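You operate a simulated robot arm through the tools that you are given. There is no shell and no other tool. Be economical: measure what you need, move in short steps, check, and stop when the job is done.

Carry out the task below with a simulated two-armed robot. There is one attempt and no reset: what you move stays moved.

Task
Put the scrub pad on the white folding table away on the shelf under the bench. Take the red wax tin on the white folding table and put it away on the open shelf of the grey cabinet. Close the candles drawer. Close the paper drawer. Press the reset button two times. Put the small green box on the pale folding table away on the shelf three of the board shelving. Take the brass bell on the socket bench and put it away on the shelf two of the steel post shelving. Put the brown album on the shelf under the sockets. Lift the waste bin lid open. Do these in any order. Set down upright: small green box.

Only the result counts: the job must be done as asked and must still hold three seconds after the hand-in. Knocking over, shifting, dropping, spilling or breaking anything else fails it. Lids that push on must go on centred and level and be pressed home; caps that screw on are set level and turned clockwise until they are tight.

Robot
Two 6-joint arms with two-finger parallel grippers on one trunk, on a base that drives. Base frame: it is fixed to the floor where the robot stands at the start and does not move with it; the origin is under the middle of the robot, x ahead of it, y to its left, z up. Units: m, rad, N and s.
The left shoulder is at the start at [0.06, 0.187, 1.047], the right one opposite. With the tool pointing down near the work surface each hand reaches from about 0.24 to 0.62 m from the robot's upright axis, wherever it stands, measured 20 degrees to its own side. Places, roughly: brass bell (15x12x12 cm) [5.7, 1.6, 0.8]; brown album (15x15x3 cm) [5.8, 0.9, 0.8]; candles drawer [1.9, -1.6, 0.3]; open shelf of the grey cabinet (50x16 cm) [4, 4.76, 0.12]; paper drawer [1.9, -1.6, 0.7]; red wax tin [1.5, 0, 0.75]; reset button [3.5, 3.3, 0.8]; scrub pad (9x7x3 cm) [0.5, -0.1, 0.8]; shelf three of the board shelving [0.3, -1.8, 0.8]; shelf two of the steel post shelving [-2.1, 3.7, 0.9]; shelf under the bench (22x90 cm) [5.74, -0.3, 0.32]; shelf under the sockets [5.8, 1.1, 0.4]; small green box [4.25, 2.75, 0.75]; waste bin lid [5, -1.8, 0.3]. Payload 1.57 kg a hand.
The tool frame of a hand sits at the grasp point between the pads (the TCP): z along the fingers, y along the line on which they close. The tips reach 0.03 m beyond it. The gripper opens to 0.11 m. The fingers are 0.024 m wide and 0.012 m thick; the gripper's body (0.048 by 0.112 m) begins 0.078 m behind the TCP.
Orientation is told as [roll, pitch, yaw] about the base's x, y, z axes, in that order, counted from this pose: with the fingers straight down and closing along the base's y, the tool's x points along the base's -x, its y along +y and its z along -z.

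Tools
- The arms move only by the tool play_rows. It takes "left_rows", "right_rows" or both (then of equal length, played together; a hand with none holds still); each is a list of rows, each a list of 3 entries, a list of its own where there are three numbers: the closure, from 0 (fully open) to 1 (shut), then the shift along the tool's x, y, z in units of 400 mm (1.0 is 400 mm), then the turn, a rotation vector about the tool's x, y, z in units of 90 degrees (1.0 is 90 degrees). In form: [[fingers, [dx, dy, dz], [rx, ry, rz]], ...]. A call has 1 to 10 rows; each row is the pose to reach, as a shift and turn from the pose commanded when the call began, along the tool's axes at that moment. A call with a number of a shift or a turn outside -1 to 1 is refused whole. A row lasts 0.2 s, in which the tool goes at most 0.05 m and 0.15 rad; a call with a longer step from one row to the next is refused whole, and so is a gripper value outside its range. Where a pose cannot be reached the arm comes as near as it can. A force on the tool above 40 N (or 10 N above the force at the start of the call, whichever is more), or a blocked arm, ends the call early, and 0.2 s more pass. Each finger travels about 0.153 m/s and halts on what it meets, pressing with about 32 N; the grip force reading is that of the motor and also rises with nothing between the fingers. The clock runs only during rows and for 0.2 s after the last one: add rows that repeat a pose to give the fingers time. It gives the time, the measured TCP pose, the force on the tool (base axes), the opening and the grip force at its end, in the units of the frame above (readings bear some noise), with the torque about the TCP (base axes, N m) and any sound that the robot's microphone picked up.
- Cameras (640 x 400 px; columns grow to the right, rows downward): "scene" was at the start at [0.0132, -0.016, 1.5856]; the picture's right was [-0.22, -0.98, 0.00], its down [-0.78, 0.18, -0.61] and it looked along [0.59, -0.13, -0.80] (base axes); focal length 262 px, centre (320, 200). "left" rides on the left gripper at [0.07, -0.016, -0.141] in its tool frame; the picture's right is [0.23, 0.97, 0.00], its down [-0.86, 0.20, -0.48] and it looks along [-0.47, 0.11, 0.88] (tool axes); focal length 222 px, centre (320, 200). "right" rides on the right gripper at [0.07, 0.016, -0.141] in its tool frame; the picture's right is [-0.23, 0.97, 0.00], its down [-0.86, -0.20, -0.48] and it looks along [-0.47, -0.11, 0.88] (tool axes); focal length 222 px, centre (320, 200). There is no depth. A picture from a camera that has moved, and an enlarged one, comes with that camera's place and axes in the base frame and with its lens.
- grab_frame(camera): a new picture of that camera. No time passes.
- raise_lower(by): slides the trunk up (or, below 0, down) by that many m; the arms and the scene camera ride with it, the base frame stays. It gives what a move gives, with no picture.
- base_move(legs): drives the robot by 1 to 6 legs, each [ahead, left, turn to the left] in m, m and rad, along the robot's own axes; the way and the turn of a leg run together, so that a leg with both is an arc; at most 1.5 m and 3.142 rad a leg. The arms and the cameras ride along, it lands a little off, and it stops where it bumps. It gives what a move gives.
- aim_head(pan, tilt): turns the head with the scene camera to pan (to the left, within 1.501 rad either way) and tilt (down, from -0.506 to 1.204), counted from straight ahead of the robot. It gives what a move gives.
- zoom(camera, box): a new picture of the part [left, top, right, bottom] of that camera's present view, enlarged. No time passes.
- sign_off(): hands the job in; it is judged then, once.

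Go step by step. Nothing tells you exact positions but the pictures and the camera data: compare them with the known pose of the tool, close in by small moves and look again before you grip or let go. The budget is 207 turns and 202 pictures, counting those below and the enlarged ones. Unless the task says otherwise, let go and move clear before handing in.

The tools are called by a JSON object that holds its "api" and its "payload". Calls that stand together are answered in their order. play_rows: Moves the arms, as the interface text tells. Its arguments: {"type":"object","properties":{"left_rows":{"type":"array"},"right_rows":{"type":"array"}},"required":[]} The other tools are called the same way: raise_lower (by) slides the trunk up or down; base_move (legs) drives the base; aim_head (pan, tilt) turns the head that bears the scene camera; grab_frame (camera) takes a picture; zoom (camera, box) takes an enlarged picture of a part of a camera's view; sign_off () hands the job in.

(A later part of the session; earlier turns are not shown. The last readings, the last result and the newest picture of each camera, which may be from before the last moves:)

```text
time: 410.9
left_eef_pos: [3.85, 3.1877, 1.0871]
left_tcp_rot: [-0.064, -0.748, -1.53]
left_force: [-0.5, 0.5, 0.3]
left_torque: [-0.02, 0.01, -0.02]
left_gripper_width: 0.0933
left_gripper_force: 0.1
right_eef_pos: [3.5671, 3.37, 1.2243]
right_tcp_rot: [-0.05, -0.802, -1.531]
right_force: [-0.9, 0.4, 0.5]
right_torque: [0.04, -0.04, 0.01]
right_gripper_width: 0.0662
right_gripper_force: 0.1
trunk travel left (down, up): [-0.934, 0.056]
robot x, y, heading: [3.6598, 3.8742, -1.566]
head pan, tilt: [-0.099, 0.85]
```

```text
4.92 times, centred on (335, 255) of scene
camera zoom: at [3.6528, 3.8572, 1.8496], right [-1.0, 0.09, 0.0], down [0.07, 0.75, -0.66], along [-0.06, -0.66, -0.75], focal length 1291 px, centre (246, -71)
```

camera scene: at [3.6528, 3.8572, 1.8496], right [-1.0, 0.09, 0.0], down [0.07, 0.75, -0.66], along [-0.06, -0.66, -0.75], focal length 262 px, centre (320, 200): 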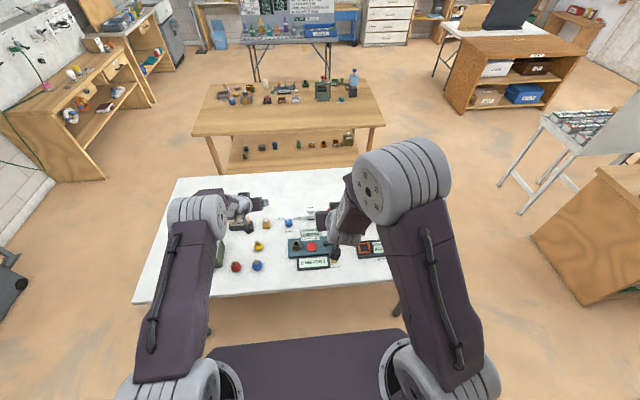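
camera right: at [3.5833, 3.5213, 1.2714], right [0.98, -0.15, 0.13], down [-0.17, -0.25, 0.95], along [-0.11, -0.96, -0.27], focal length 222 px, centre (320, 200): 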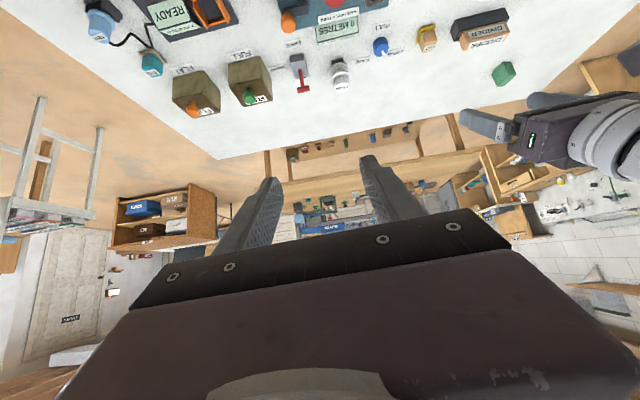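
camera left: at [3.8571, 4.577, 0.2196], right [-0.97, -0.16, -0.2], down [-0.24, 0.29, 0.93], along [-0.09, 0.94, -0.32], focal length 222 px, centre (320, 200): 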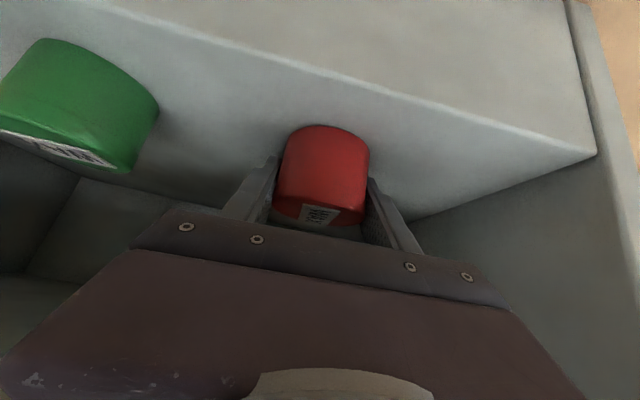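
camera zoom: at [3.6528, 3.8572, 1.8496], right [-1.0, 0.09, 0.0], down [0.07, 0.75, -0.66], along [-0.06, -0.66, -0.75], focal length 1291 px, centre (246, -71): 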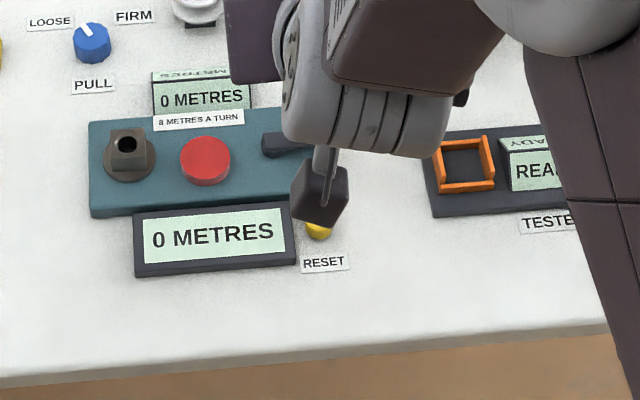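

The yellow RESET button is at ≈[3.54,3.27]. Bring the closed right hand, pointing straight down, above it.

{"api": "play_rows", "payload": {"right_rows": [[1, [0.044, -0.008, 0.087], [0, 0.064, 0]], [1, [0.0875, -0.017, 0.174], [0, 0.1275, 0]], [1, [0.131, -0.025, 0.261], [0, 0.191, 0]], [1, [0.175, -0.034, 0.3485], [0, 0.255, 0]], [1, [0.219, -0.042, 0.436], [0, 0.319, 0]], [1, [0.2625, -0.05, 0.523], [0, 0.3825, 0]], [1, [0.306, -0.06, 0.61], [0, 0.446, 0]], [1, [0.35, -0.0675, 0.697], [0, 0.51, 0]], [1, [0.35, -0.0675, 0.697], [0, 0.51, 0]]]}}

{"api": "zoom", "payload": {"camera": "scene", "box": [270, 195, 400, 295]}}

{"api": "grab_frame", "payload": {"camera": "right"}}

```text
time: 412.9
left_eef_pos: [3.8499, 3.1877, 1.0882]
left_tcp_rot: [-0.063, -0.749, -1.533]
left_force: [-0.1, -0.1, 0.0]
left_torque: [0.01, 0.0, 0.01]
left_gripper_width: 0.0935
left_gripper_force: 0.1
right_eef_pos: [3.528, 3.3459, 0.9523]
right_tcp_rot: [-0.111, -0.111, -1.561]
right_force: [0.5, -0.5, 0.2]
right_torque: [-0.01, 0.0, 0.03]
right_gripper_width: 0.0001
right_gripper_force: 21.5
right hand out of reach, approached as far as the arm can: row 6, 7, 8, 9
trunk travel left (down, up): [-0.934, 0.056]
robot x, y, heading: [3.6608, 3.8753, -1.566]
head pan, tilt: [-0.099, 0.85]
```

```text
4.00 times, centred on (335, 245) of scene
camera zoom: at [3.6523, 3.8572, 1.8495], right [-1.0, 0.09, 0.0], down [0.07, 0.75, -0.66], along [-0.06, -0.66, -0.75], focal length 1049 px, centre (260, 20)
```

zoom: 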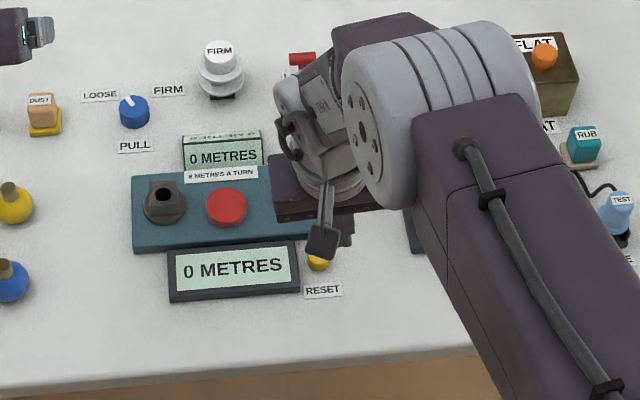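

```text
57 pictures are left
camera right: at [3.5583, 3.4314, 1.0824], right [0.97, -0.23, -0.08], down [-0.14, -0.8, 0.59], along [-0.2, -0.56, -0.8], focal length 222 px, centre (320, 200)
```

right: 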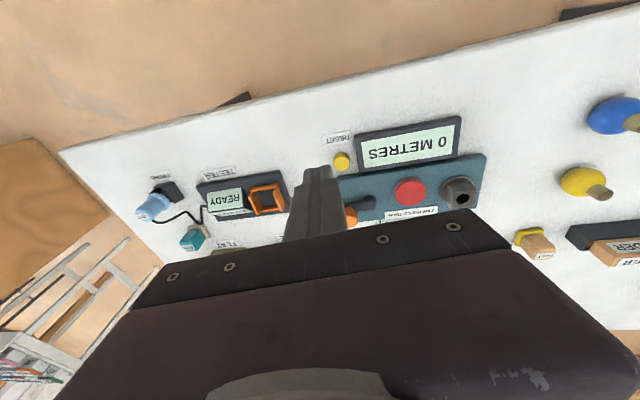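

Button triangulated at ≈[3.53,3.275]; the fingertip is 7 cm short. Drive forward 6.8 cm, lower the trunk most of the way and check.

{"api": "base_move", "payload": {"legs": [[0.068, 0.005, 0]]}}

{"api": "raise_lower", "payload": {"by": -0.125}}

{"api": "grab_frame", "payload": {"camera": "right"}}

{"api": "zoom", "payload": {"camera": "scene", "box": [270, 215, 400, 315]}}

```text
time: 413.9
left_eef_pos: [3.8541, 3.1263, 1.092]
left_tcp_rot: [-0.063, -0.755, -1.532]
left_force: [0.8, 1.3, 0.9]
left_torque: [-0.02, 0.0, -0.03]
left_gripper_width: 0.0935
left_gripper_force: 0.1
right_eef_pos: [3.5328, 3.2846, 0.9568]
right_tcp_rot: [-0.113, -0.118, -1.562]
right_force: [0.5, 1.3, 0.3]
right_torque: [-0.08, 0.02, -0.01]
right_gripper_width: 0.0
right_gripper_force: 21.2
trunk travel left (down, up): [-0.934, 0.056]
robot x, y, heading: [3.6639, 3.8062, -1.56]
head pan, tilt: [-0.099, 0.85]
```

```text
time: 415.4
left_eef_pos: [3.8553, 3.1194, 0.9619]
left_tcp_rot: [-0.065, -0.748, -1.534]
left_force: [0.5, -0.2, 1.1]
left_torque: [0.0, -0.05, -0.01]
left_gripper_width: 0.0935
left_gripper_force: 0.2
right_eef_pos: [3.5334, 3.2785, 0.828]
right_tcp_rot: [-0.112, -0.111, -1.561]
right_force: [0.6, -0.1, -0.2]
right_torque: [-0.01, 0.03, 0.0]
right_gripper_width: 0.0
right_gripper_force: 20.7
trunk travel left (down, up): [-0.809, 0.181]
robot x, y, heading: [3.6648, 3.8096, -1.562]
head pan, tilt: [-0.099, 0.85]
```

```text
56 pictures are left
camera right: at [3.5638, 3.3638, 0.9575], right [0.97, -0.23, -0.08], down [-0.14, -0.8, 0.59], along [-0.2, -0.56, -0.8], focal length 222 px, centre (320, 200)
```

right: 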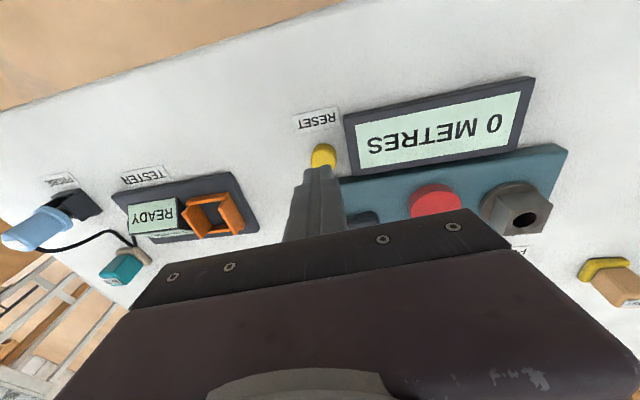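

```text
4.00 times, centred on (335, 265) of scene
camera zoom: at [3.6578, 3.7893, 1.7245], right [-1.0, 0.09, 0.0], down [0.07, 0.75, -0.66], along [-0.06, -0.66, -0.75], focal length 1049 px, centre (260, -60)
```

zoom: 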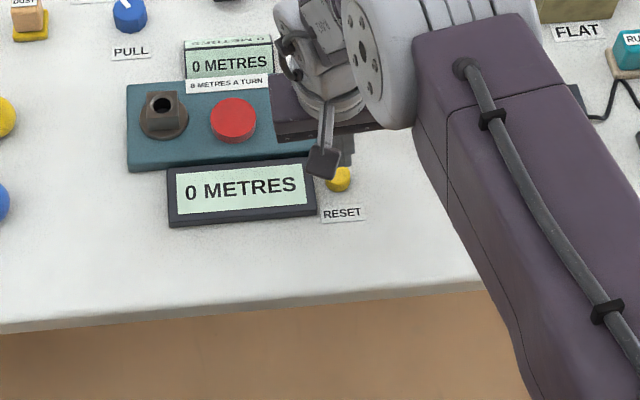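

The fingertip is right over the button. Lower to press.

{"api": "raise_lower", "payload": {"by": -0.03}}

{"api": "zoom", "payload": {"camera": "right", "box": [260, 80, 560, 268]}}

```text
time: 416.2
left_eef_pos: [3.855, 3.1204, 0.9327]
left_tcp_rot: [-0.065, -0.749, -1.533]
left_force: [0.1, -0.1, 0.1]
left_torque: [-0.06, 0.0, -0.02]
left_gripper_width: 0.0935
left_gripper_force: 0.1
right_eef_pos: [3.5342, 3.2793, 0.7975]
right_tcp_rot: [-0.111, -0.11, -1.562]
right_force: [0.3, -0.1, 0.2]
right_torque: [0.02, 0.05, 0.0]
right_gripper_width: 0.0002
right_gripper_force: 21.2
trunk travel left (down, up): [-0.779, 0.211]
robot x, y, heading: [3.6621, 3.8026, -1.563]
head pan, tilt: [-0.099, 0.85]
```

```text
2.13 times, centred on (410, 174) of right
camera zoom: at [3.5637, 3.3644, 0.9278], right [0.97, -0.23, -0.08], down [-0.14, -0.8, 0.59], along [-0.2, -0.56, -0.8], focal length 473 px, centre (128, 255)
```

zoom: 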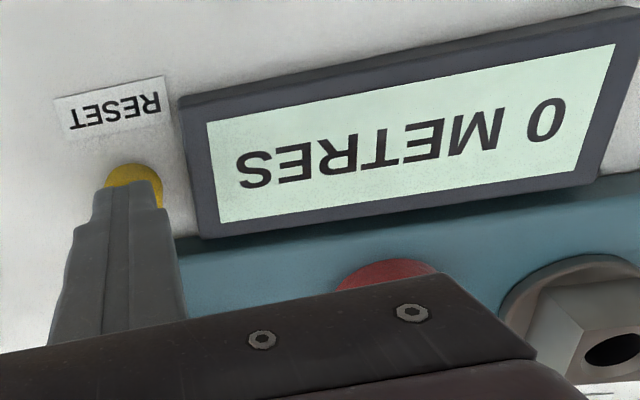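

{"api": "raise_lower", "payload": {"by": -0.012}}

{"api": "zoom", "payload": {"camera": "right", "box": [260, 80, 560, 268]}}

```text
time: 416.8
left_eef_pos: [3.8547, 3.1201, 0.9217]
left_tcp_rot: [-0.065, -0.748, -1.532]
left_force: [-0.8, -0.9, -0.9]
left_torque: [0.0, 0.0, 0.02]
left_gripper_width: 0.0936
left_gripper_force: 0.0
right_eef_pos: [3.5336, 3.2785, 0.7864]
right_tcp_rot: [-0.111, -0.111, -1.561]
right_force: [0.9, 1.5, 6.1]
right_torque: [0.06, 0.01, -0.02]
right_gripper_width: 0.0
right_gripper_force: 21.3
trunk travel left (down, up): [-0.767, 0.223]
robot x, y, heading: [3.6656, 3.8091, -1.562]
head pan, tilt: [-0.099, 0.85]
heard: click
```

```text
2.13 times, centred on (410, 174) of right
camera zoom: at [3.5638, 3.3644, 0.9162], right [0.97, -0.23, -0.08], down [-0.14, -0.8, 0.59], along [-0.2, -0.56, -0.8], focal length 473 px, centre (128, 255)
```

zoom: 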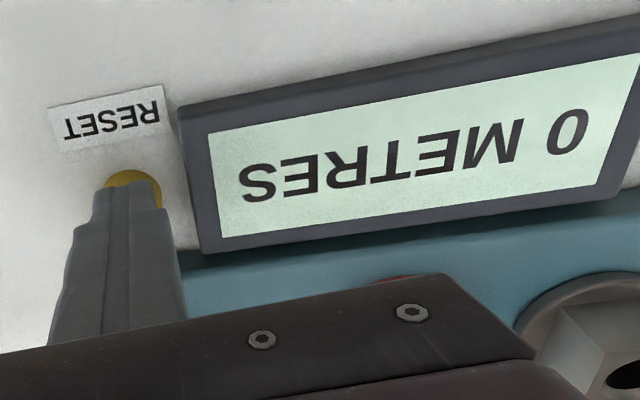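

Heard a click: first press. Release fully, then press a second time the same amount.

{"api": "raise_lower", "payload": {"by": 0.03}}

{"api": "raise_lower", "payload": {"by": -0.03}}

```text
time: 417.5
left_eef_pos: [3.8567, 3.1202, 0.951]
left_tcp_rot: [-0.064, -0.748, -1.531]
left_force: [-0.1, 0.7, 0.0]
left_torque: [-0.01, 0.0, -0.06]
left_gripper_width: 0.0935
left_gripper_force: 0.1
right_eef_pos: [3.5341, 3.2794, 0.8151]
right_tcp_rot: [-0.112, -0.111, -1.563]
right_force: [0.4, -1.2, -0.4]
right_torque: [0.03, -0.01, 0.01]
right_gripper_width: 0.0
right_gripper_force: 22.0
trunk travel left (down, up): [-0.797, 0.193]
robot x, y, heading: [3.6658, 3.8049, -1.563]
head pan, tilt: [-0.099, 0.85]
```

```text
time: 418.3
left_eef_pos: [3.8548, 3.1201, 0.9212]
left_tcp_rot: [-0.064, -0.749, -1.533]
left_force: [-0.7, 0.6, -0.1]
left_torque: [0.02, 0.0, -0.04]
left_gripper_width: 0.0936
left_gripper_force: 0.1
right_eef_pos: [3.5339, 3.2794, 0.7863]
right_tcp_rot: [-0.112, -0.111, -1.563]
right_force: [1.7, 1.4, 7.4]
right_torque: [0.05, -0.06, -0.02]
right_gripper_width: 0.0
right_gripper_force: 21.4
trunk travel left (down, up): [-0.767, 0.223]
robot x, y, heading: [3.6657, 3.8083, -1.557]
head pan, tilt: [-0.099, 0.85]
heard: click
```

Second click heard – button done. Raise, back off, and go round to the table's east end for the small green box.

{"api": "raise_lower", "payload": {"by": 0.2}}

{"api": "base_move", "payload": {"legs": [[-0.28, 0, 0], [0, 1.25, 0], [1.03, 0, 0], [0, 0, -1.575]]}}

{"api": "aim_head", "payload": {"pan": 0.1, "tilt": 0.85}}

{"api": "grab_frame", "payload": {"camera": "scene"}}

{"api": "grab_frame", "payload": {"camera": "left"}}

```text
time: 420.4
left_eef_pos: [3.8545, 3.1203, 1.1211]
left_tcp_rot: [-0.064, -0.749, -1.532]
left_force: [-0.4, -0.2, -0.4]
left_torque: [0.02, 0.01, 0.05]
left_gripper_width: 0.0935
left_gripper_force: 0.0
right_eef_pos: [3.5328, 3.279, 0.9861]
right_tcp_rot: [-0.112, -0.111, -1.562]
right_force: [-0.1, 0.2, 0.1]
right_torque: [0.02, 0.01, 0.03]
right_gripper_width: 0.0
right_gripper_force: 21.7
trunk travel left (down, up): [-0.967, 0.023]
robot x, y, heading: [3.6636, 3.8082, -1.559]
head pan, tilt: [-0.099, 0.85]
```

```text
time: 437.0
left_eef_pos: [4.2426, 2.8638, 1.12]
left_tcp_rot: [-0.065, -0.75, -3.083]
left_force: [-0.1, 0.1, 1.2]
left_torque: [0.01, 0.01, 0.02]
left_gripper_width: 0.0933
left_gripper_force: 0.1
right_eef_pos: [4.3942, 3.1895, 0.9847]
right_tcp_rot: [-0.111, -0.11, -3.112]
right_force: [0.5, -0.6, -0.3]
right_torque: [0.04, -0.02, -0.01]
right_gripper_width: 0.0
right_gripper_force: 21.1
trunk travel left (down, up): [-0.967, 0.023]
robot x, y, heading: [4.9245, 3.0665, -3.115]
head pan, tilt: [-0.099, 0.85]
```

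```text
time: 437.8
left_eef_pos: [4.2411, 2.8641, 1.1205]
left_tcp_rot: [-0.065, -0.748, -3.082]
left_force: [0.2, 0.3, -0.2]
left_torque: [0.0, -0.01, 0.01]
left_gripper_width: 0.0936
left_gripper_force: 0.0
right_eef_pos: [4.394, 3.1893, 0.9858]
right_tcp_rot: [-0.11, -0.11, -3.113]
right_force: [-0.1, -0.7, -0.2]
right_torque: [-0.02, 0.01, 0.0]
right_gripper_width: 0.0002
right_gripper_force: 21.2
trunk travel left (down, up): [-0.967, 0.023]
robot x, y, heading: [4.9283, 3.0704, -3.116]
head pan, tilt: [0.099, 0.85]
```

```text
52 pictures are left
camera scene: at [4.9082, 3.0608, 1.8825], right [-0.13, 0.99, 0.0], down [0.75, 0.09, -0.66], along [-0.65, -0.08, -0.75], focal length 262 px, centre (320, 200)
```

scene: 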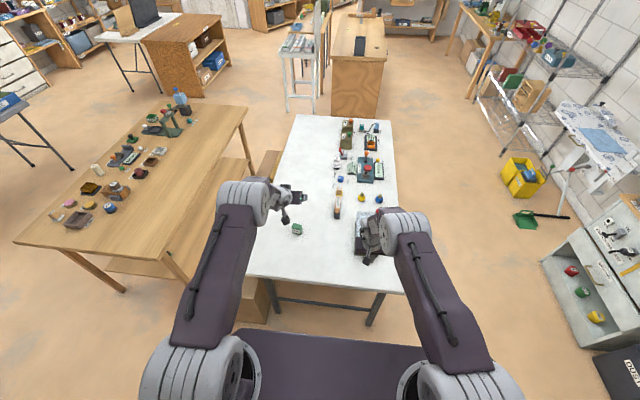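

```text
51 pictures are left
camera left: at [4.389, 2.8795, 1.1782], right [0.18, -0.96, -0.2], down [-0.3, -0.25, 0.92], along [-0.94, -0.11, -0.33], focal length 222 px, centre (320, 200)
```

left: 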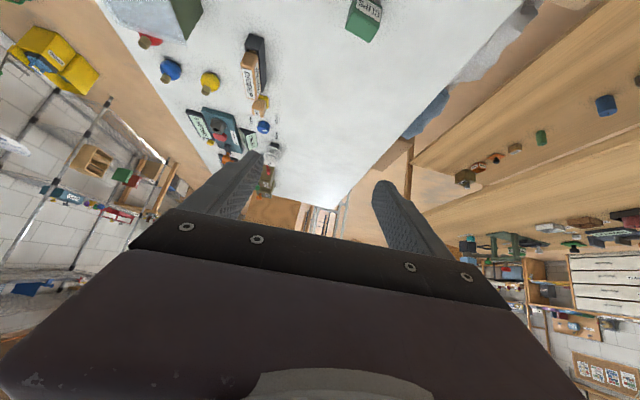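

{"api": "zoom", "payload": {"camera": "scene", "box": [260, 205, 340, 255]}}

{"api": "zoom", "payload": {"camera": "left", "box": [320, 0, 420, 60]}}

```text
8.00 times, centred on (300, 230) of scene
camera zoom: at [4.9082, 3.0608, 1.8825], right [-0.13, 0.99, 0.0], down [0.75, 0.09, -0.66], along [-0.65, -0.08, -0.75], focal length 2097 px, centre (480, -40)
```

zoom: 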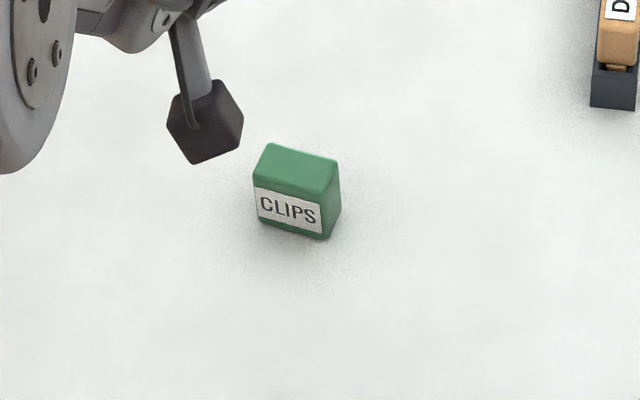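

```text
6.40 times, centred on (370, 30) of left
camera zoom: at [4.389, 2.8795, 1.1782], right [0.18, -0.96, -0.2], down [-0.3, -0.25, 0.92], along [-0.94, -0.11, -0.33], focal length 1422 px, centre (0, 1288)
```

zoom: 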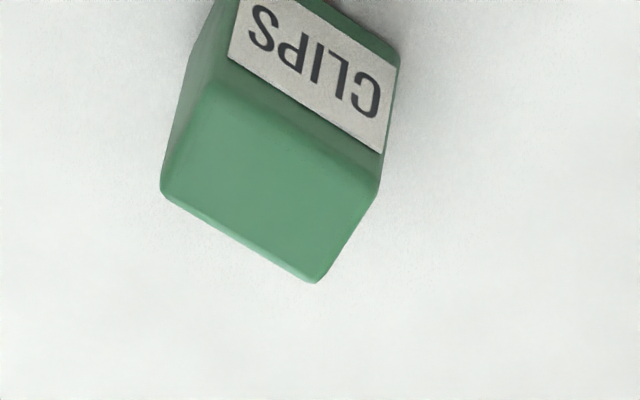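

The CLIPS box (≈5×3.5 cm) is at ≈[4.147,2.845], turned ~11°. Retract the right arm, align the base with the box, and slide to it.

{"api": "play_rows", "payload": {"right_rows": [[1, [0.1, 0, -0.05], [0, 0, 0]], [1, [0.2, 0, -0.1], [0, 0, 0]], [1, [0.3, 0, -0.15], [0, 0, 0]], [1, [0.4, 0, -0.2], [0, 0, 0]], [1, [0.5, 0, -0.25], [0, 0, 0]], [1, [0.6, 0, -0.3], [0, 0, 0]]]}}

{"api": "base_move", "payload": {"legs": [[0, 0, -0.24], [0, 0.2, 0]]}}

{"api": "raise_lower", "payload": {"by": -0.22}}

{"api": "grab_frame", "payload": {"camera": "left"}}

{"api": "grab_frame", "payload": {"camera": "scene"}}

```text
time: 439.1
left_eef_pos: [4.2433, 2.8643, 1.122]
left_tcp_rot: [-0.064, -0.748, -3.082]
left_force: [0.3, -0.1, -0.3]
left_torque: [-0.01, -0.02, 0.01]
left_gripper_width: 0.0937
left_gripper_force: 0.1
right_eef_pos: [4.6488, 3.1824, 1.0785]
right_tcp_rot: [-0.112, -0.11, -3.111]
right_force: [1.1, -0.3, 0.0]
right_torque: [0.0, -0.01, -0.01]
right_gripper_width: 0.0001
right_gripper_force: 21.0
trunk travel left (down, up): [-0.967, 0.023]
robot x, y, heading: [4.9245, 3.0708, -3.115]
head pan, tilt: [0.099, 0.85]
```

```text
time: 441.6
left_eef_pos: [4.17, 2.8373, 1.1214]
left_tcp_rot: [-0.058, -0.747, 2.955]
left_force: [0.3, 1.0, 0.6]
left_torque: [-0.01, 0.01, 0.02]
left_gripper_width: 0.0935
left_gripper_force: 0.0
right_eef_pos: [4.6402, 3.051, 1.0769]
right_tcp_rot: [-0.11, -0.11, 2.931]
right_force: [0.4, -0.2, -0.2]
right_torque: [-0.02, 0.04, -0.01]
right_gripper_width: 0.0001
right_gripper_force: 21.2
trunk travel left (down, up): [-0.967, 0.023]
robot x, y, heading: [4.8834, 2.8702, 2.928]
head pan, tilt: [0.099, 0.85]
```

```text
time: 443.9
left_eef_pos: [4.1695, 2.8337, 0.9011]
left_tcp_rot: [-0.065, -0.75, 2.959]
left_force: [-0.3, -0.9, -0.8]
left_torque: [0.0, 0.03, 0.01]
left_gripper_width: 0.0935
left_gripper_force: 0.0
right_eef_pos: [4.6394, 3.0471, 0.8573]
right_tcp_rot: [-0.112, -0.109, 2.931]
right_force: [-0.1, 0.0, 0.4]
right_torque: [0.0, -0.01, 0.0]
right_gripper_width: 0.0001
right_gripper_force: 21.0
trunk travel left (down, up): [-0.747, 0.243]
robot x, y, heading: [4.8858, 2.8701, 2.928]
head pan, tilt: [0.099, 0.85]
```

```text
48 pictures are left
camera left: at [4.3168, 2.8139, 0.9584], right [-0.05, -0.98, -0.2], down [-0.35, -0.17, 0.92], along [-0.94, 0.12, -0.33], focal length 222 px, centre (320, 200)
```

left: 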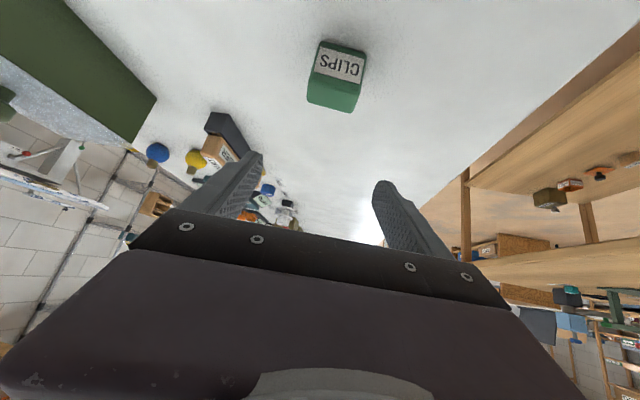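

```text
47 pictures are left
camera scene: at [4.864, 2.8667, 1.6626], right [0.11, 0.99, 0.0], down [0.75, -0.08, -0.66], along [-0.66, 0.07, -0.75], focal length 262 px, centre (320, 200)
```

scene: 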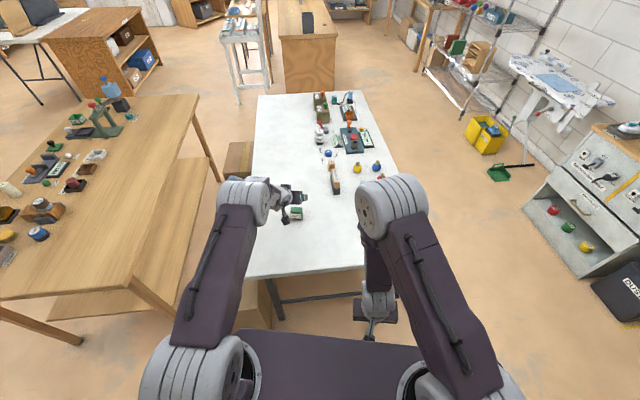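

Box confirmed at [4.146,2.846], table z≈0.74, hand aligned. Small base correction and lower.

{"api": "base_move", "payload": {"legs": [[0.0175, -0.008, 0]]}}

{"api": "raise_lower", "payload": {"by": -0.121}}

{"api": "grab_frame", "payload": {"camera": "left"}}

```text
time: 444.7
left_eef_pos: [4.1574, 2.8429, 0.9032]
left_tcp_rot: [-0.066, -0.752, 2.962]
left_force: [0.2, 0.1, 0.5]
left_torque: [0.0, 0.03, 0.02]
left_gripper_width: 0.0936
left_gripper_force: 0.1
right_eef_pos: [4.6265, 3.0575, 0.858]
right_tcp_rot: [-0.113, -0.113, 2.932]
right_force: [0.2, 0.2, 0.3]
right_torque: [0.04, 0.03, 0.0]
right_gripper_width: 0.0
right_gripper_force: 21.2
trunk travel left (down, up): [-0.747, 0.243]
robot x, y, heading: [4.87, 2.8804, 2.932]
head pan, tilt: [0.099, 0.85]
```

```text
time: 446.2
left_eef_pos: [4.1546, 2.8451, 0.7812]
left_tcp_rot: [-0.065, -0.749, 2.96]
left_force: [-0.7, 0.0, -0.2]
left_torque: [-0.01, 0.01, 0.0]
left_gripper_width: 0.0937
left_gripper_force: 0.2
right_eef_pos: [4.6249, 3.059, 0.7362]
right_tcp_rot: [-0.11, -0.11, 2.931]
right_force: [0.0, 0.0, 0.5]
right_torque: [0.02, 0.0, 0.0]
right_gripper_width: 0.0
right_gripper_force: 21.6
trunk travel left (down, up): [-0.626, 0.364]
robot x, y, heading: [4.8689, 2.8821, 2.926]
head pan, tilt: [0.099, 0.85]
```

```text
46 pictures are left
camera left: at [4.3016, 2.8249, 0.8375], right [-0.05, -0.98, -0.2], down [-0.35, -0.17, 0.92], along [-0.94, 0.12, -0.33], focal length 222 px, centre (320, 200)
```

left: 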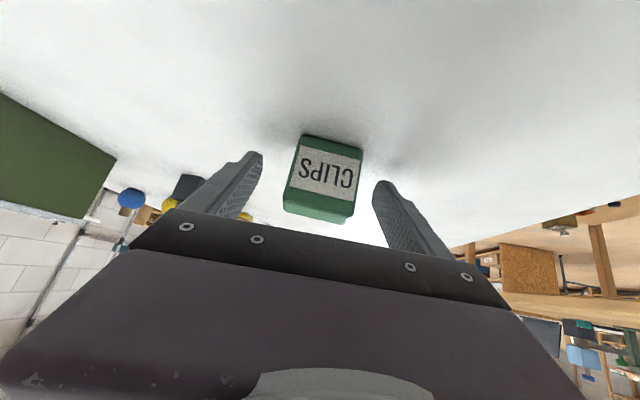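

The box is nicely between the fingers. Close.

{"api": "play_rows", "payload": {"left_rows": [[0.4, [0, 0, 0], [0, 0, 0]], [1, [0, 0, 0], [0, 0, 0]], [1, [0, 0, 0], [0, 0, 0]], [1, [0, 0, 0], [0, 0, 0]]]}}

{"api": "raise_lower", "payload": {"by": 0.15}}

{"api": "grab_frame", "payload": {"camera": "left"}}

```text
time: 447.2
left_eef_pos: [4.1556, 2.8447, 0.7805]
left_tcp_rot: [-0.065, -0.747, 2.96]
left_force: [-1.0, 0.6, 1.7]
left_torque: [-0.06, 0.03, -0.04]
left_gripper_width: 0.0494
left_gripper_force: 31.5
right_eef_pos: [4.6247, 3.0582, 0.7369]
right_tcp_rot: [-0.112, -0.109, 2.933]
right_force: [0.3, 0.1, 0.4]
right_torque: [0.0, -0.02, 0.01]
right_gripper_width: 0.0003
right_gripper_force: 21.3
trunk travel left (down, up): [-0.626, 0.364]
robot x, y, heading: [4.8685, 2.8827, 2.933]
head pan, tilt: [0.099, 0.85]
```

```text
time: 449.0
left_eef_pos: [4.1551, 2.8436, 0.9296]
left_tcp_rot: [-0.064, -0.747, 2.96]
left_force: [-0.4, -0.1, 0.1]
left_torque: [-0.01, -0.01, 0.0]
left_gripper_width: 0.0493
left_gripper_force: 32.3
right_eef_pos: [4.6252, 3.0593, 0.886]
right_tcp_rot: [-0.113, -0.109, 2.932]
right_force: [0.1, 0.9, -0.9]
right_torque: [-0.04, -0.01, -0.02]
right_gripper_width: 0.0
right_gripper_force: 21.4
trunk travel left (down, up): [-0.776, 0.214]
robot x, y, heading: [4.8707, 2.8781, 2.933]
head pan, tilt: [0.099, 0.85]
```

```text
45 pictures are left
camera left: at [4.3013, 2.825, 0.9871], right [-0.05, -0.98, -0.2], down [-0.35, -0.17, 0.92], along [-0.94, 0.12, -0.33], focal length 222 px, centre (320, 200)
```

left: 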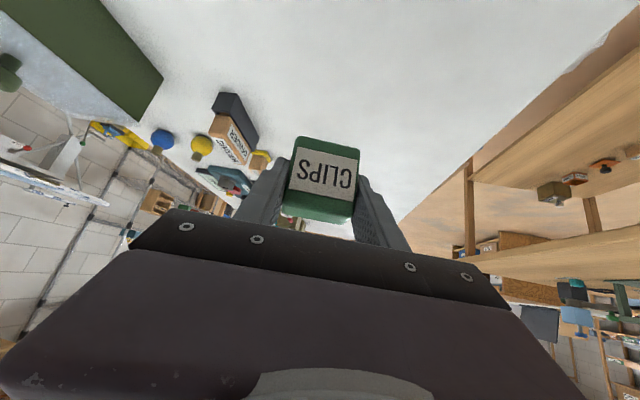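

Box held. Now drive to the board shelving: south along the bench aisle, then west along the table aisle.

{"api": "base_move", "payload": {"legs": [[-0.08, 0, 0], [0, 0, 1.78], [1.5, 0, 0], [1.5, 0, 0], [0.58, 0, 0], [0, 0, -1.57]]}}

{"api": "base_move", "payload": {"legs": [[1.5, 0, 0], [1.5, 0, 0], [1.4, 0, 0]]}}

{"api": "aim_head", "payload": {"pan": 0.9, "tilt": 0.5}}

{"api": "grab_frame", "payload": {"camera": "scene"}}

```text
time: 475.2
left_eef_pos: [4.2743, -0.9273, 0.9286]
left_tcp_rot: [-0.064, -0.749, -3.093]
left_force: [0.0, 0.2, 0.5]
left_torque: [0.01, 0.02, 0.0]
left_gripper_width: 0.0491
left_gripper_force: 31.8
right_eef_pos: [4.6821, -0.6124, 0.8866]
right_tcp_rot: [-0.112, -0.109, -3.124]
right_force: [0.6, 0.0, -0.2]
right_torque: [0.03, 0.01, 0.01]
right_gripper_width: 0.0003
right_gripper_force: 21.7
trunk travel left (down, up): [-0.776, 0.214]
robot x, y, heading: [4.9584, -0.732, -3.126]
head pan, tilt: [0.099, 0.85]
```

```text
time: 496.2
left_eef_pos: [-0.1361, -1.0029, 0.9314]
left_tcp_rot: [-0.065, -0.748, -3.094]
left_force: [0.7, 0.0, -0.8]
left_torque: [-0.02, 0.0, 0.0]
left_gripper_width: 0.049
left_gripper_force: 32.2
right_eef_pos: [0.2718, -0.6886, 0.8857]
right_tcp_rot: [-0.113, -0.111, -3.122]
right_force: [-0.2, -0.4, 0.7]
right_torque: [0.02, 0.02, -0.01]
right_gripper_width: 0.0
right_gripper_force: 21.2
trunk travel left (down, up): [-0.776, 0.214]
robot x, y, heading: [0.5494, -0.8055, -3.125]
head pan, tilt: [0.099, 0.85]
```

```text
time: 497.4
left_eef_pos: [-0.1365, -1.004, 0.9299]
left_tcp_rot: [-0.064, -0.749, -3.094]
left_force: [0.1, 0.3, -1.5]
left_torque: [-0.02, -0.01, 0.0]
left_gripper_width: 0.0491
left_gripper_force: 32.5
right_eef_pos: [0.2722, -0.6896, 0.8857]
right_tcp_rot: [-0.111, -0.111, -3.121]
right_force: [-0.6, -0.5, 0.0]
right_torque: [0.03, 0.0, 0.03]
right_gripper_width: 0.0
right_gripper_force: 21.1
trunk travel left (down, up): [-0.776, 0.214]
robot x, y, heading: [0.5469, -0.8086, -3.128]
head pan, tilt: [0.901, 0.499]
```

```text
44 pictures are left
camera scene: at [0.5539, -0.877, 1.7215], right [-0.79, 0.61, 0.0], down [0.29, 0.38, -0.88], along [-0.53, -0.7, -0.48], focal length 262 px, centre (320, 200)
```

scene: 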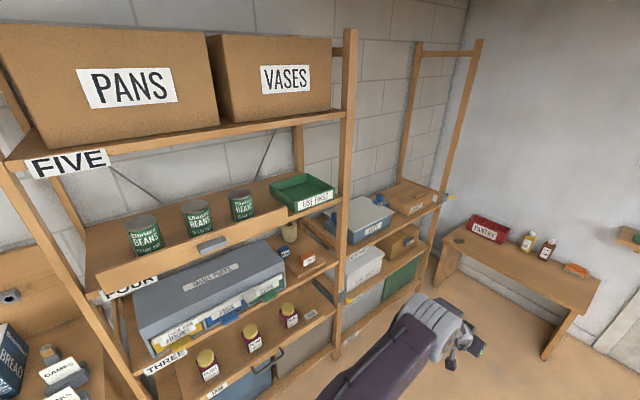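

Shelf THREE (z≈0.8, front y≈-1.63) has the parts organiser at left and a few small things at right. Zoom on the free area.

{"api": "zoom", "payload": {"camera": "scene", "box": [220, 200, 350, 320]}}

```text
3.33 times, centred on (285, 260) of scene
camera zoom: at [0.5539, -0.877, 1.7215], right [-0.79, 0.61, 0.0], down [0.29, 0.38, -0.88], along [-0.53, -0.7, -0.48], focal length 874 px, centre (437, 0)
```

zoom: 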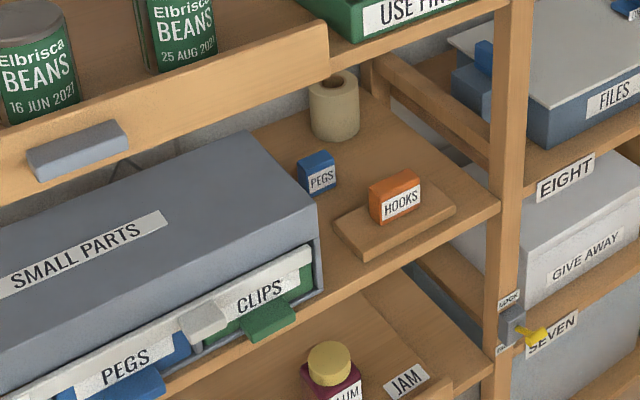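

The free spot is the front corner between the organiser (x≥0.16) and the HOOKS board (x≤0.08): target x≈0.112, y≈-1.66. Step away from the shelves, turn to face them and slide right.

{"api": "base_move", "payload": {"legs": [[0, -0.13, 0], [0, 0, 1.555], [0, -0.62, 0]]}}

{"api": "aim_head", "payload": {"pan": 0.25, "tilt": 0.65}}

{"api": "grab_frame", "payload": {"camera": "scene"}}

{"api": "grab_frame", "payload": {"camera": "left"}}

```text
time: 505.6
left_eef_pos: [0.127, -1.3698, 0.9296]
left_tcp_rot: [-0.065, -0.748, -1.524]
left_force: [-0.2, 0.2, -0.6]
left_torque: [0.01, 0.02, -0.01]
left_gripper_width: 0.0492
left_gripper_force: 31.9
right_eef_pos: [-0.188, -0.9615, 0.8869]
right_tcp_rot: [-0.113, -0.108, -1.553]
right_force: [-1.1, 0.3, 0.0]
right_torque: [-0.01, -0.02, -0.01]
right_gripper_width: 0.0
right_gripper_force: 20.7
trunk travel left (down, up): [-0.776, 0.214]
robot x, y, heading: [-0.0712, -0.6841, -1.558]
head pan, tilt: [0.901, 0.499]
```

```text
time: 506.6
left_eef_pos: [0.1263, -1.3704, 0.9305]
left_tcp_rot: [-0.064, -0.749, -1.522]
left_force: [0.1, 0.2, -0.6]
left_torque: [0.02, -0.01, 0.03]
left_gripper_width: 0.0492
left_gripper_force: 32.0
right_eef_pos: [-0.1879, -0.962, 0.886]
right_tcp_rot: [-0.112, -0.111, -1.554]
right_force: [-0.6, 0.3, 0.0]
right_torque: [-0.03, -0.01, 0.0]
right_gripper_width: 0.0
right_gripper_force: 21.3
trunk travel left (down, up): [-0.776, 0.214]
robot x, y, heading: [-0.0682, -0.6834, -1.554]
head pan, tilt: [0.25, 0.649]
```

```text
42 pictures are left
camera scene: at [-0.0475, -0.7085, 1.7081], right [-0.96, -0.26, 0.0], down [-0.16, 0.58, -0.8], along [0.21, -0.77, -0.6], focal length 262 px, centre (320, 200)
```

scene: 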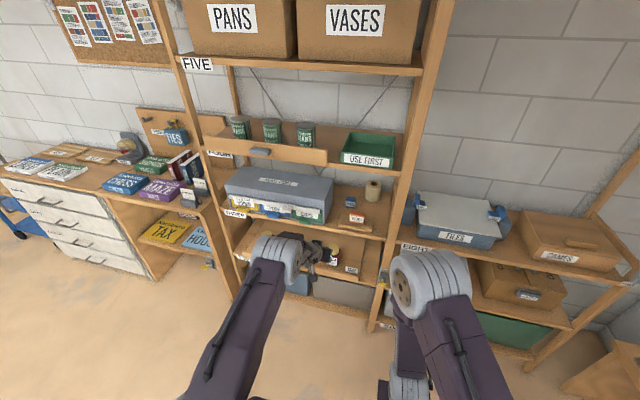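

```text
41 pictures are left
camera left: at [0.1122, -1.2237, 0.9872], right [0.96, 0.17, -0.2], down [0.24, -0.3, 0.92], along [0.1, -0.94, -0.33], focal length 222 px, centre (320, 200)
```

left: 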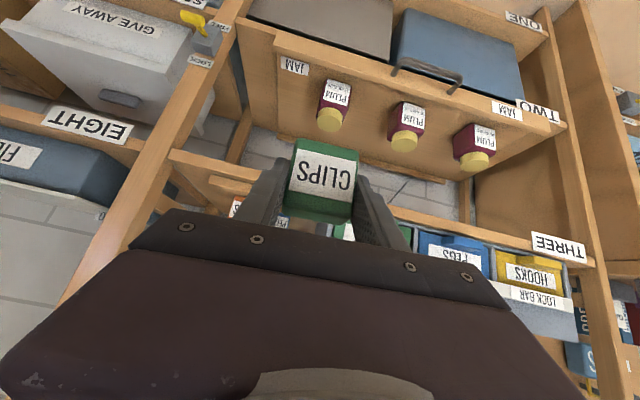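

{"api": "zoom", "payload": {"camera": "scene", "box": [290, 170, 420, 270]}}

{"api": "raise_lower", "payload": {"by": 0.12}}

{"api": "grab_frame", "payload": {"camera": "left"}}

```text
4.00 times, centred on (355, 220) of scene
camera zoom: at [-0.0475, -0.7085, 1.7081], right [-0.96, -0.26, 0.0], down [-0.16, 0.58, -0.8], along [0.21, -0.77, -0.6], focal length 1049 px, centre (180, 120)
```

zoom: 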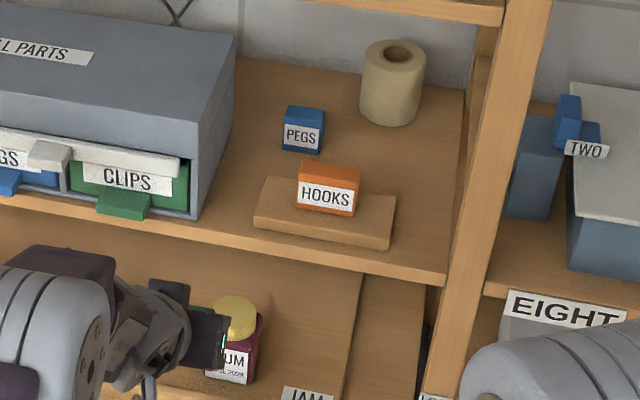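

```text
time: 508.1
left_eef_pos: [0.1245, -1.3714, 1.0487]
left_tcp_rot: [-0.065, -0.748, -1.524]
left_force: [-0.1, 0.0, -1.7]
left_torque: [0.02, 0.0, 0.0]
left_gripper_width: 0.0492
left_gripper_force: 32.0
right_eef_pos: [-0.1869, -0.9624, 1.0058]
right_tcp_rot: [-0.112, -0.11, -1.554]
right_force: [-0.2, 0.5, 1.0]
right_torque: [-0.01, -0.03, 0.01]
right_gripper_width: 0.0003
right_gripper_force: 20.6
trunk travel left (down, up): [-0.896, 0.094]
robot x, y, heading: [-0.0674, -0.6863, -1.555]
head pan, tilt: [0.25, 0.649]
```

```text
39 pictures are left
camera left: at [0.112, -1.2238, 1.1071], right [0.96, 0.17, -0.2], down [0.24, -0.3, 0.92], along [0.1, -0.94, -0.33], focal length 222 px, centre (320, 200)
```

left: 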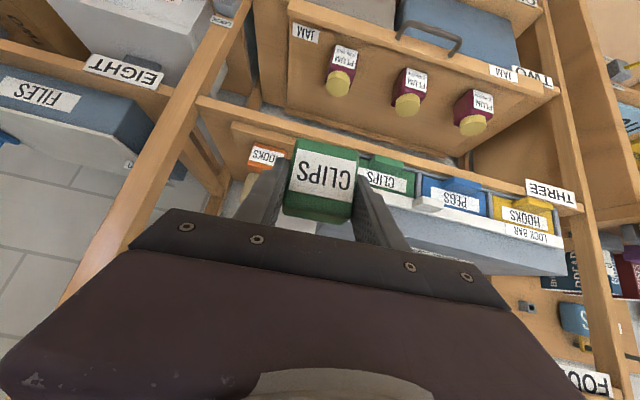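

Triangulation gives shelf THREE top z≈0.843, front y≈-1.605. The corner gap is too narrow for the fingers, but there is free space behind the HOOKS board (y≈-1.73…-1.86, x≈-0.10…0.05). I'll aim for x≈-0.04, y≈-1.79, entering above the HOOKS box.

{"api": "raise_lower", "payload": {"by": -0.085}}

{"api": "base_move", "payload": {"legs": [[0, -0.167, 0], [0.2, 0, 0]]}}

{"api": "grab_frame", "payload": {"camera": "left"}}

{"api": "grab_frame", "payload": {"camera": "scene"}}

```text
time: 509.3
left_eef_pos: [0.1259, -1.3704, 0.9652]
left_tcp_rot: [-0.065, -0.748, -1.523]
left_force: [0.5, 0.5, -0.7]
left_torque: [0.0, 0.01, 0.01]
left_gripper_width: 0.0491
left_gripper_force: 31.5
right_eef_pos: [-0.1892, -0.9628, 0.9225]
right_tcp_rot: [-0.111, -0.11, -1.554]
right_force: [-1.5, -0.7, 0.3]
right_torque: [0.01, 0.0, -0.02]
right_gripper_width: 0.0
right_gripper_force: 21.4
trunk travel left (down, up): [-0.811, 0.179]
robot x, y, heading: [-0.0678, -0.686, -1.555]
head pan, tilt: [0.25, 0.649]
```

```text
time: 511.9
left_eef_pos: [-0.0371, -1.5699, 0.9657]
left_tcp_rot: [-0.066, -0.751, -1.524]
left_force: [0.6, -0.3, -0.4]
left_torque: [0.01, 0.02, 0.03]
left_gripper_width: 0.0494
left_gripper_force: 32.6
right_eef_pos: [-0.3502, -1.162, 0.9216]
right_tcp_rot: [-0.112, -0.111, -1.55]
right_force: [0.5, 0.4, 0.3]
right_torque: [-0.01, 0.0, 0.01]
right_gripper_width: 0.0001
right_gripper_force: 21.0
trunk travel left (down, up): [-0.811, 0.179]
robot x, y, heading: [-0.2356, -0.8861, -1.554]
head pan, tilt: [0.25, 0.649]
```

```text
38 pictures are left
camera left: at [-0.0513, -1.4236, 1.0232], right [0.96, 0.17, -0.2], down [0.24, -0.3, 0.92], along [0.1, -0.94, -0.33], focal length 222 px, centre (320, 200)
```

left: 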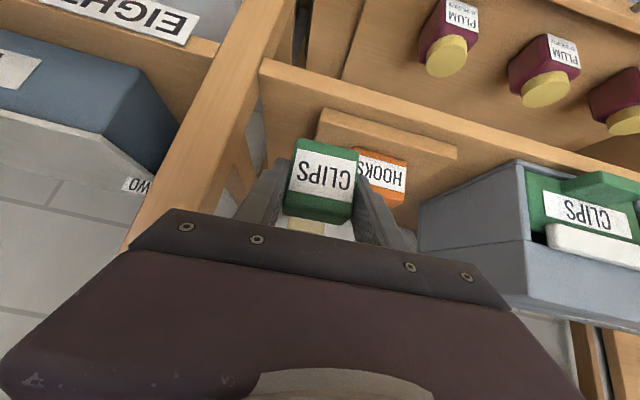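

```text
37 pictures are left
camera scene: at [-0.2112, -0.9072, 1.7432], right [-0.96, -0.26, 0.0], down [-0.16, 0.58, -0.8], along [0.21, -0.77, -0.6], focal length 262 px, centre (320, 200)
```

scene: 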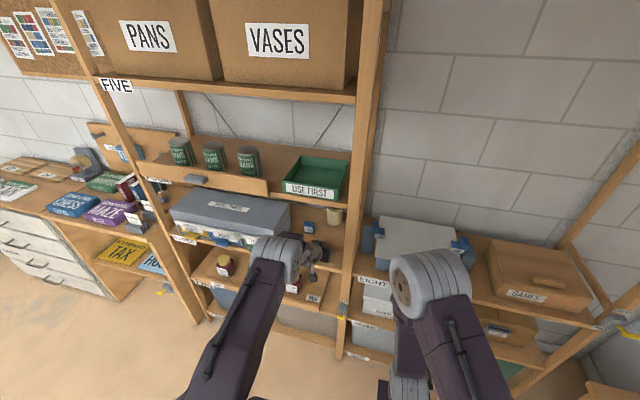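

Clear so far. Advance 15 cm above the HOOKS box.

{"api": "base_move", "payload": {"legs": [[0.15, -0.004, 0]]}}

{"api": "grab_frame", "payload": {"camera": "left"}}

{"api": "zoom", "payload": {"camera": "scene", "box": [250, 180, 380, 300]}}

```text
time: 513.3
left_eef_pos: [-0.0389, -1.7193, 0.9653]
left_tcp_rot: [-0.066, -0.752, -1.524]
left_force: [0.7, 1.0, 0.7]
left_torque: [0.02, 0.01, 0.01]
left_gripper_width: 0.049
left_gripper_force: 31.8
right_eef_pos: [-0.3524, -1.3116, 0.9219]
right_tcp_rot: [-0.112, -0.111, -1.551]
right_force: [-0.8, -0.4, 0.0]
right_torque: [-0.05, 0.01, 0.03]
right_gripper_width: 0.0001
right_gripper_force: 21.0
trunk travel left (down, up): [-0.811, 0.179]
robot x, y, heading: [-0.2394, -1.0363, -1.556]
head pan, tilt: [0.25, 0.649]
```

```text
36 pictures are left
camera left: at [-0.0528, -1.5733, 1.0232], right [0.96, 0.17, -0.2], down [0.24, -0.3, 0.92], along [0.1, -0.94, -0.33], focal length 222 px, centre (320, 200)
```

left: 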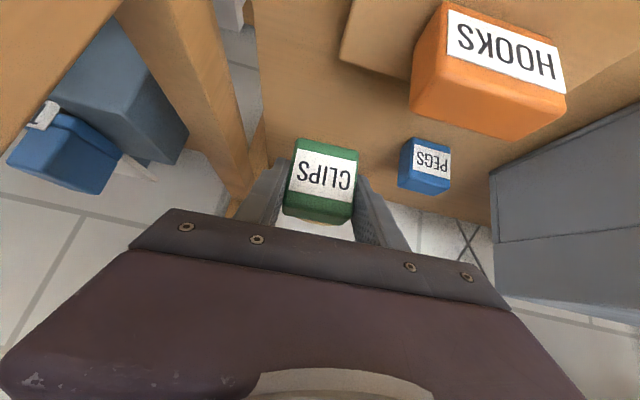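

```text
3.33 times, centred on (315, 240) of scene
camera zoom: at [-0.2131, -1.057, 1.7432], right [-0.96, -0.26, 0.0], down [-0.16, 0.58, -0.8], along [0.21, -0.77, -0.6], focal length 874 px, centre (337, 67)
```

zoom: 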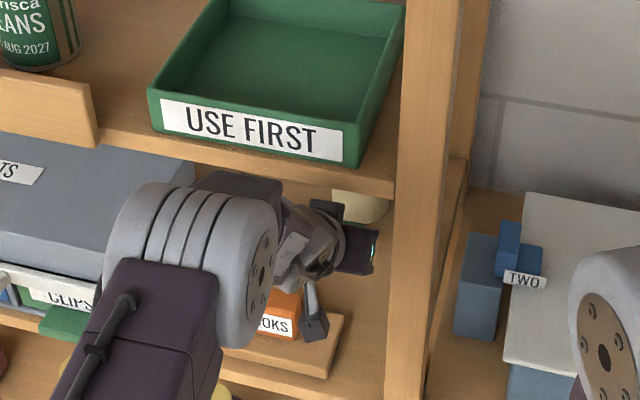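

Good clearance on both sides. Lower 3 cm, advance 6 cm, then lower toward the shelf.

{"api": "raise_lower", "payload": {"by": -0.03}}

{"api": "base_move", "payload": {"legs": [[0.06, 0, 0]]}}

{"api": "raise_lower", "payload": {"by": -0.035}}

{"api": "grab_frame", "payload": {"camera": "left"}}

```text
time: 514.0
left_eef_pos: [-0.0384, -1.7234, 0.9343]
left_tcp_rot: [-0.065, -0.747, -1.523]
left_force: [0.5, -0.7, -0.5]
left_torque: [0.02, 0.02, -0.01]
left_gripper_width: 0.0493
left_gripper_force: 31.8
right_eef_pos: [-0.353, -1.3137, 0.8914]
right_tcp_rot: [-0.111, -0.107, -1.551]
right_force: [0.4, 0.2, 0.1]
right_torque: [-0.01, 0.0, 0.01]
right_gripper_width: 0.0
right_gripper_force: 21.2
trunk travel left (down, up): [-0.781, 0.209]
robot x, y, heading: [-0.2354, -1.0387, -1.559]
head pan, tilt: [0.25, 0.649]
```

```text
time: 515.2
left_eef_pos: [-0.0366, -1.7702, 0.924]
left_tcp_rot: [-0.063, -0.725, -1.521]
left_force: [-0.4, 0.0, -0.8]
left_torque: [0.0, 0.03, 0.04]
left_gripper_width: 0.0492
left_gripper_force: 32.5
right_eef_pos: [-0.3515, -1.3696, 0.892]
right_tcp_rot: [-0.112, -0.109, -1.551]
right_force: [-0.2, 0.3, 0.5]
right_torque: [0.0, -0.01, 0.01]
right_gripper_width: 0.0003
right_gripper_force: 21.7
trunk travel left (down, up): [-0.781, 0.209]
robot x, y, heading: [-0.2351, -1.0938, -1.551]
head pan, tilt: [0.25, 0.649]
stopped in leg 1: the robot was blocked; the commanded pose is now the measured one
```

```text
time: 516.0
left_eef_pos: [-0.0381, -1.7722, 0.8907]
left_tcp_rot: [-0.065, -0.73, -1.525]
left_force: [0.4, 1.0, 8.5]
left_torque: [-0.16, -0.23, 0.06]
left_gripper_width: 0.0492
left_gripper_force: 32.0
right_eef_pos: [-0.3517, -1.3711, 0.8571]
right_tcp_rot: [-0.112, -0.11, -1.547]
right_force: [-0.1, -0.6, -0.5]
right_torque: [-0.02, -0.01, 0.01]
right_gripper_width: 0.0
right_gripper_force: 21.1
trunk travel left (down, up): [-0.746, 0.244]
robot x, y, heading: [-0.2375, -1.0954, -1.552]
head pan, tilt: [0.25, 0.649]
```

```text
34 pictures are left
camera left: at [-0.0522, -1.6267, 0.9507], right [0.96, 0.17, -0.2], down [0.25, -0.32, 0.92], along [0.1, -0.93, -0.35], focal length 222 px, centre (320, 200)
```

left: 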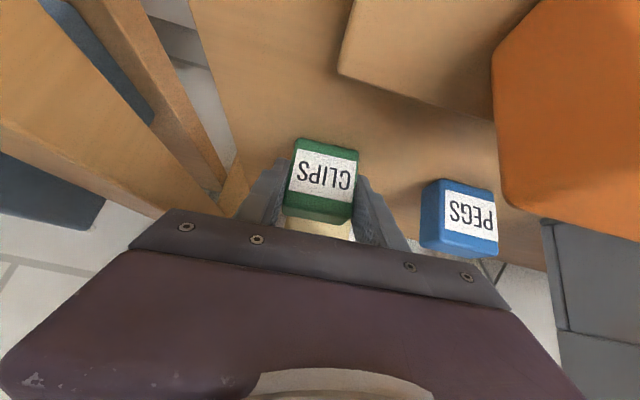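

Contact with the shelf felt (8.5 N). The box is behind the board, beside PEGS. Release with a small opening.

{"api": "play_rows", "payload": {"left_rows": [[0.5, [0, 0, 0], [0, 0, 0]], [0.42, [0, 0, 0], [0, 0, 0]], [0.42, [0, 0, 0], [0, 0, 0]]]}}

{"api": "grab_frame", "payload": {"camera": "left"}}

{"api": "grab_frame", "payload": {"camera": "scene"}}

```text
time: 516.8
left_eef_pos: [-0.0376, -1.7736, 0.8882]
left_tcp_rot: [-0.064, -0.725, -1.523]
left_force: [0.4, -0.1, -0.5]
left_torque: [0.03, 0.0, 0.02]
left_gripper_width: 0.0638
left_gripper_force: 0.0
right_eef_pos: [-0.3514, -1.3723, 0.8561]
right_tcp_rot: [-0.11, -0.108, -1.55]
right_force: [-0.9, 0.1, -0.8]
right_torque: [-0.02, -0.02, -0.05]
right_gripper_width: 0.0
right_gripper_force: 21.0
trunk travel left (down, up): [-0.746, 0.244]
robot x, y, heading: [-0.2358, -1.097, -1.552]
head pan, tilt: [0.25, 0.649]
```

```text
33 pictures are left
camera left: at [-0.0517, -1.6272, 0.949], right [0.96, 0.18, -0.2], down [0.25, -0.32, 0.91], along [0.1, -0.93, -0.35], focal length 222 px, centre (320, 200)
```

left: 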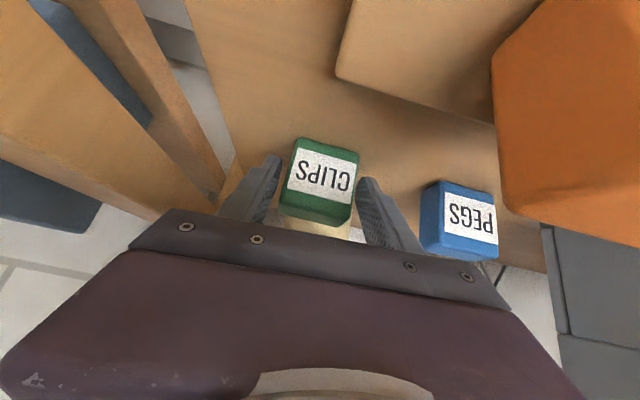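

```text
32 pictures are left
camera scene: at [-0.2121, -1.1191, 1.6781], right [-0.96, -0.26, 0.0], down [-0.16, 0.58, -0.8], along [0.21, -0.77, -0.6], focal length 262 px, centre (320, 200)
```

scene: 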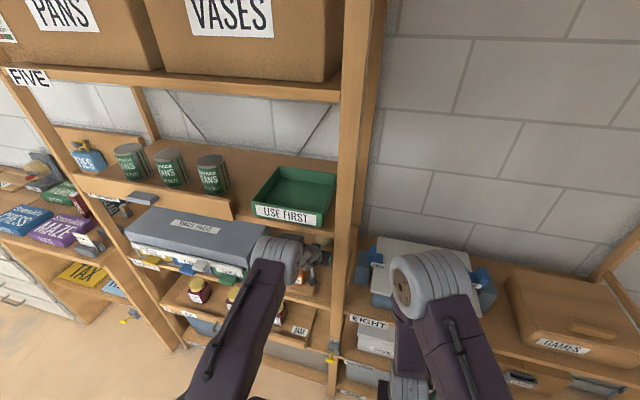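

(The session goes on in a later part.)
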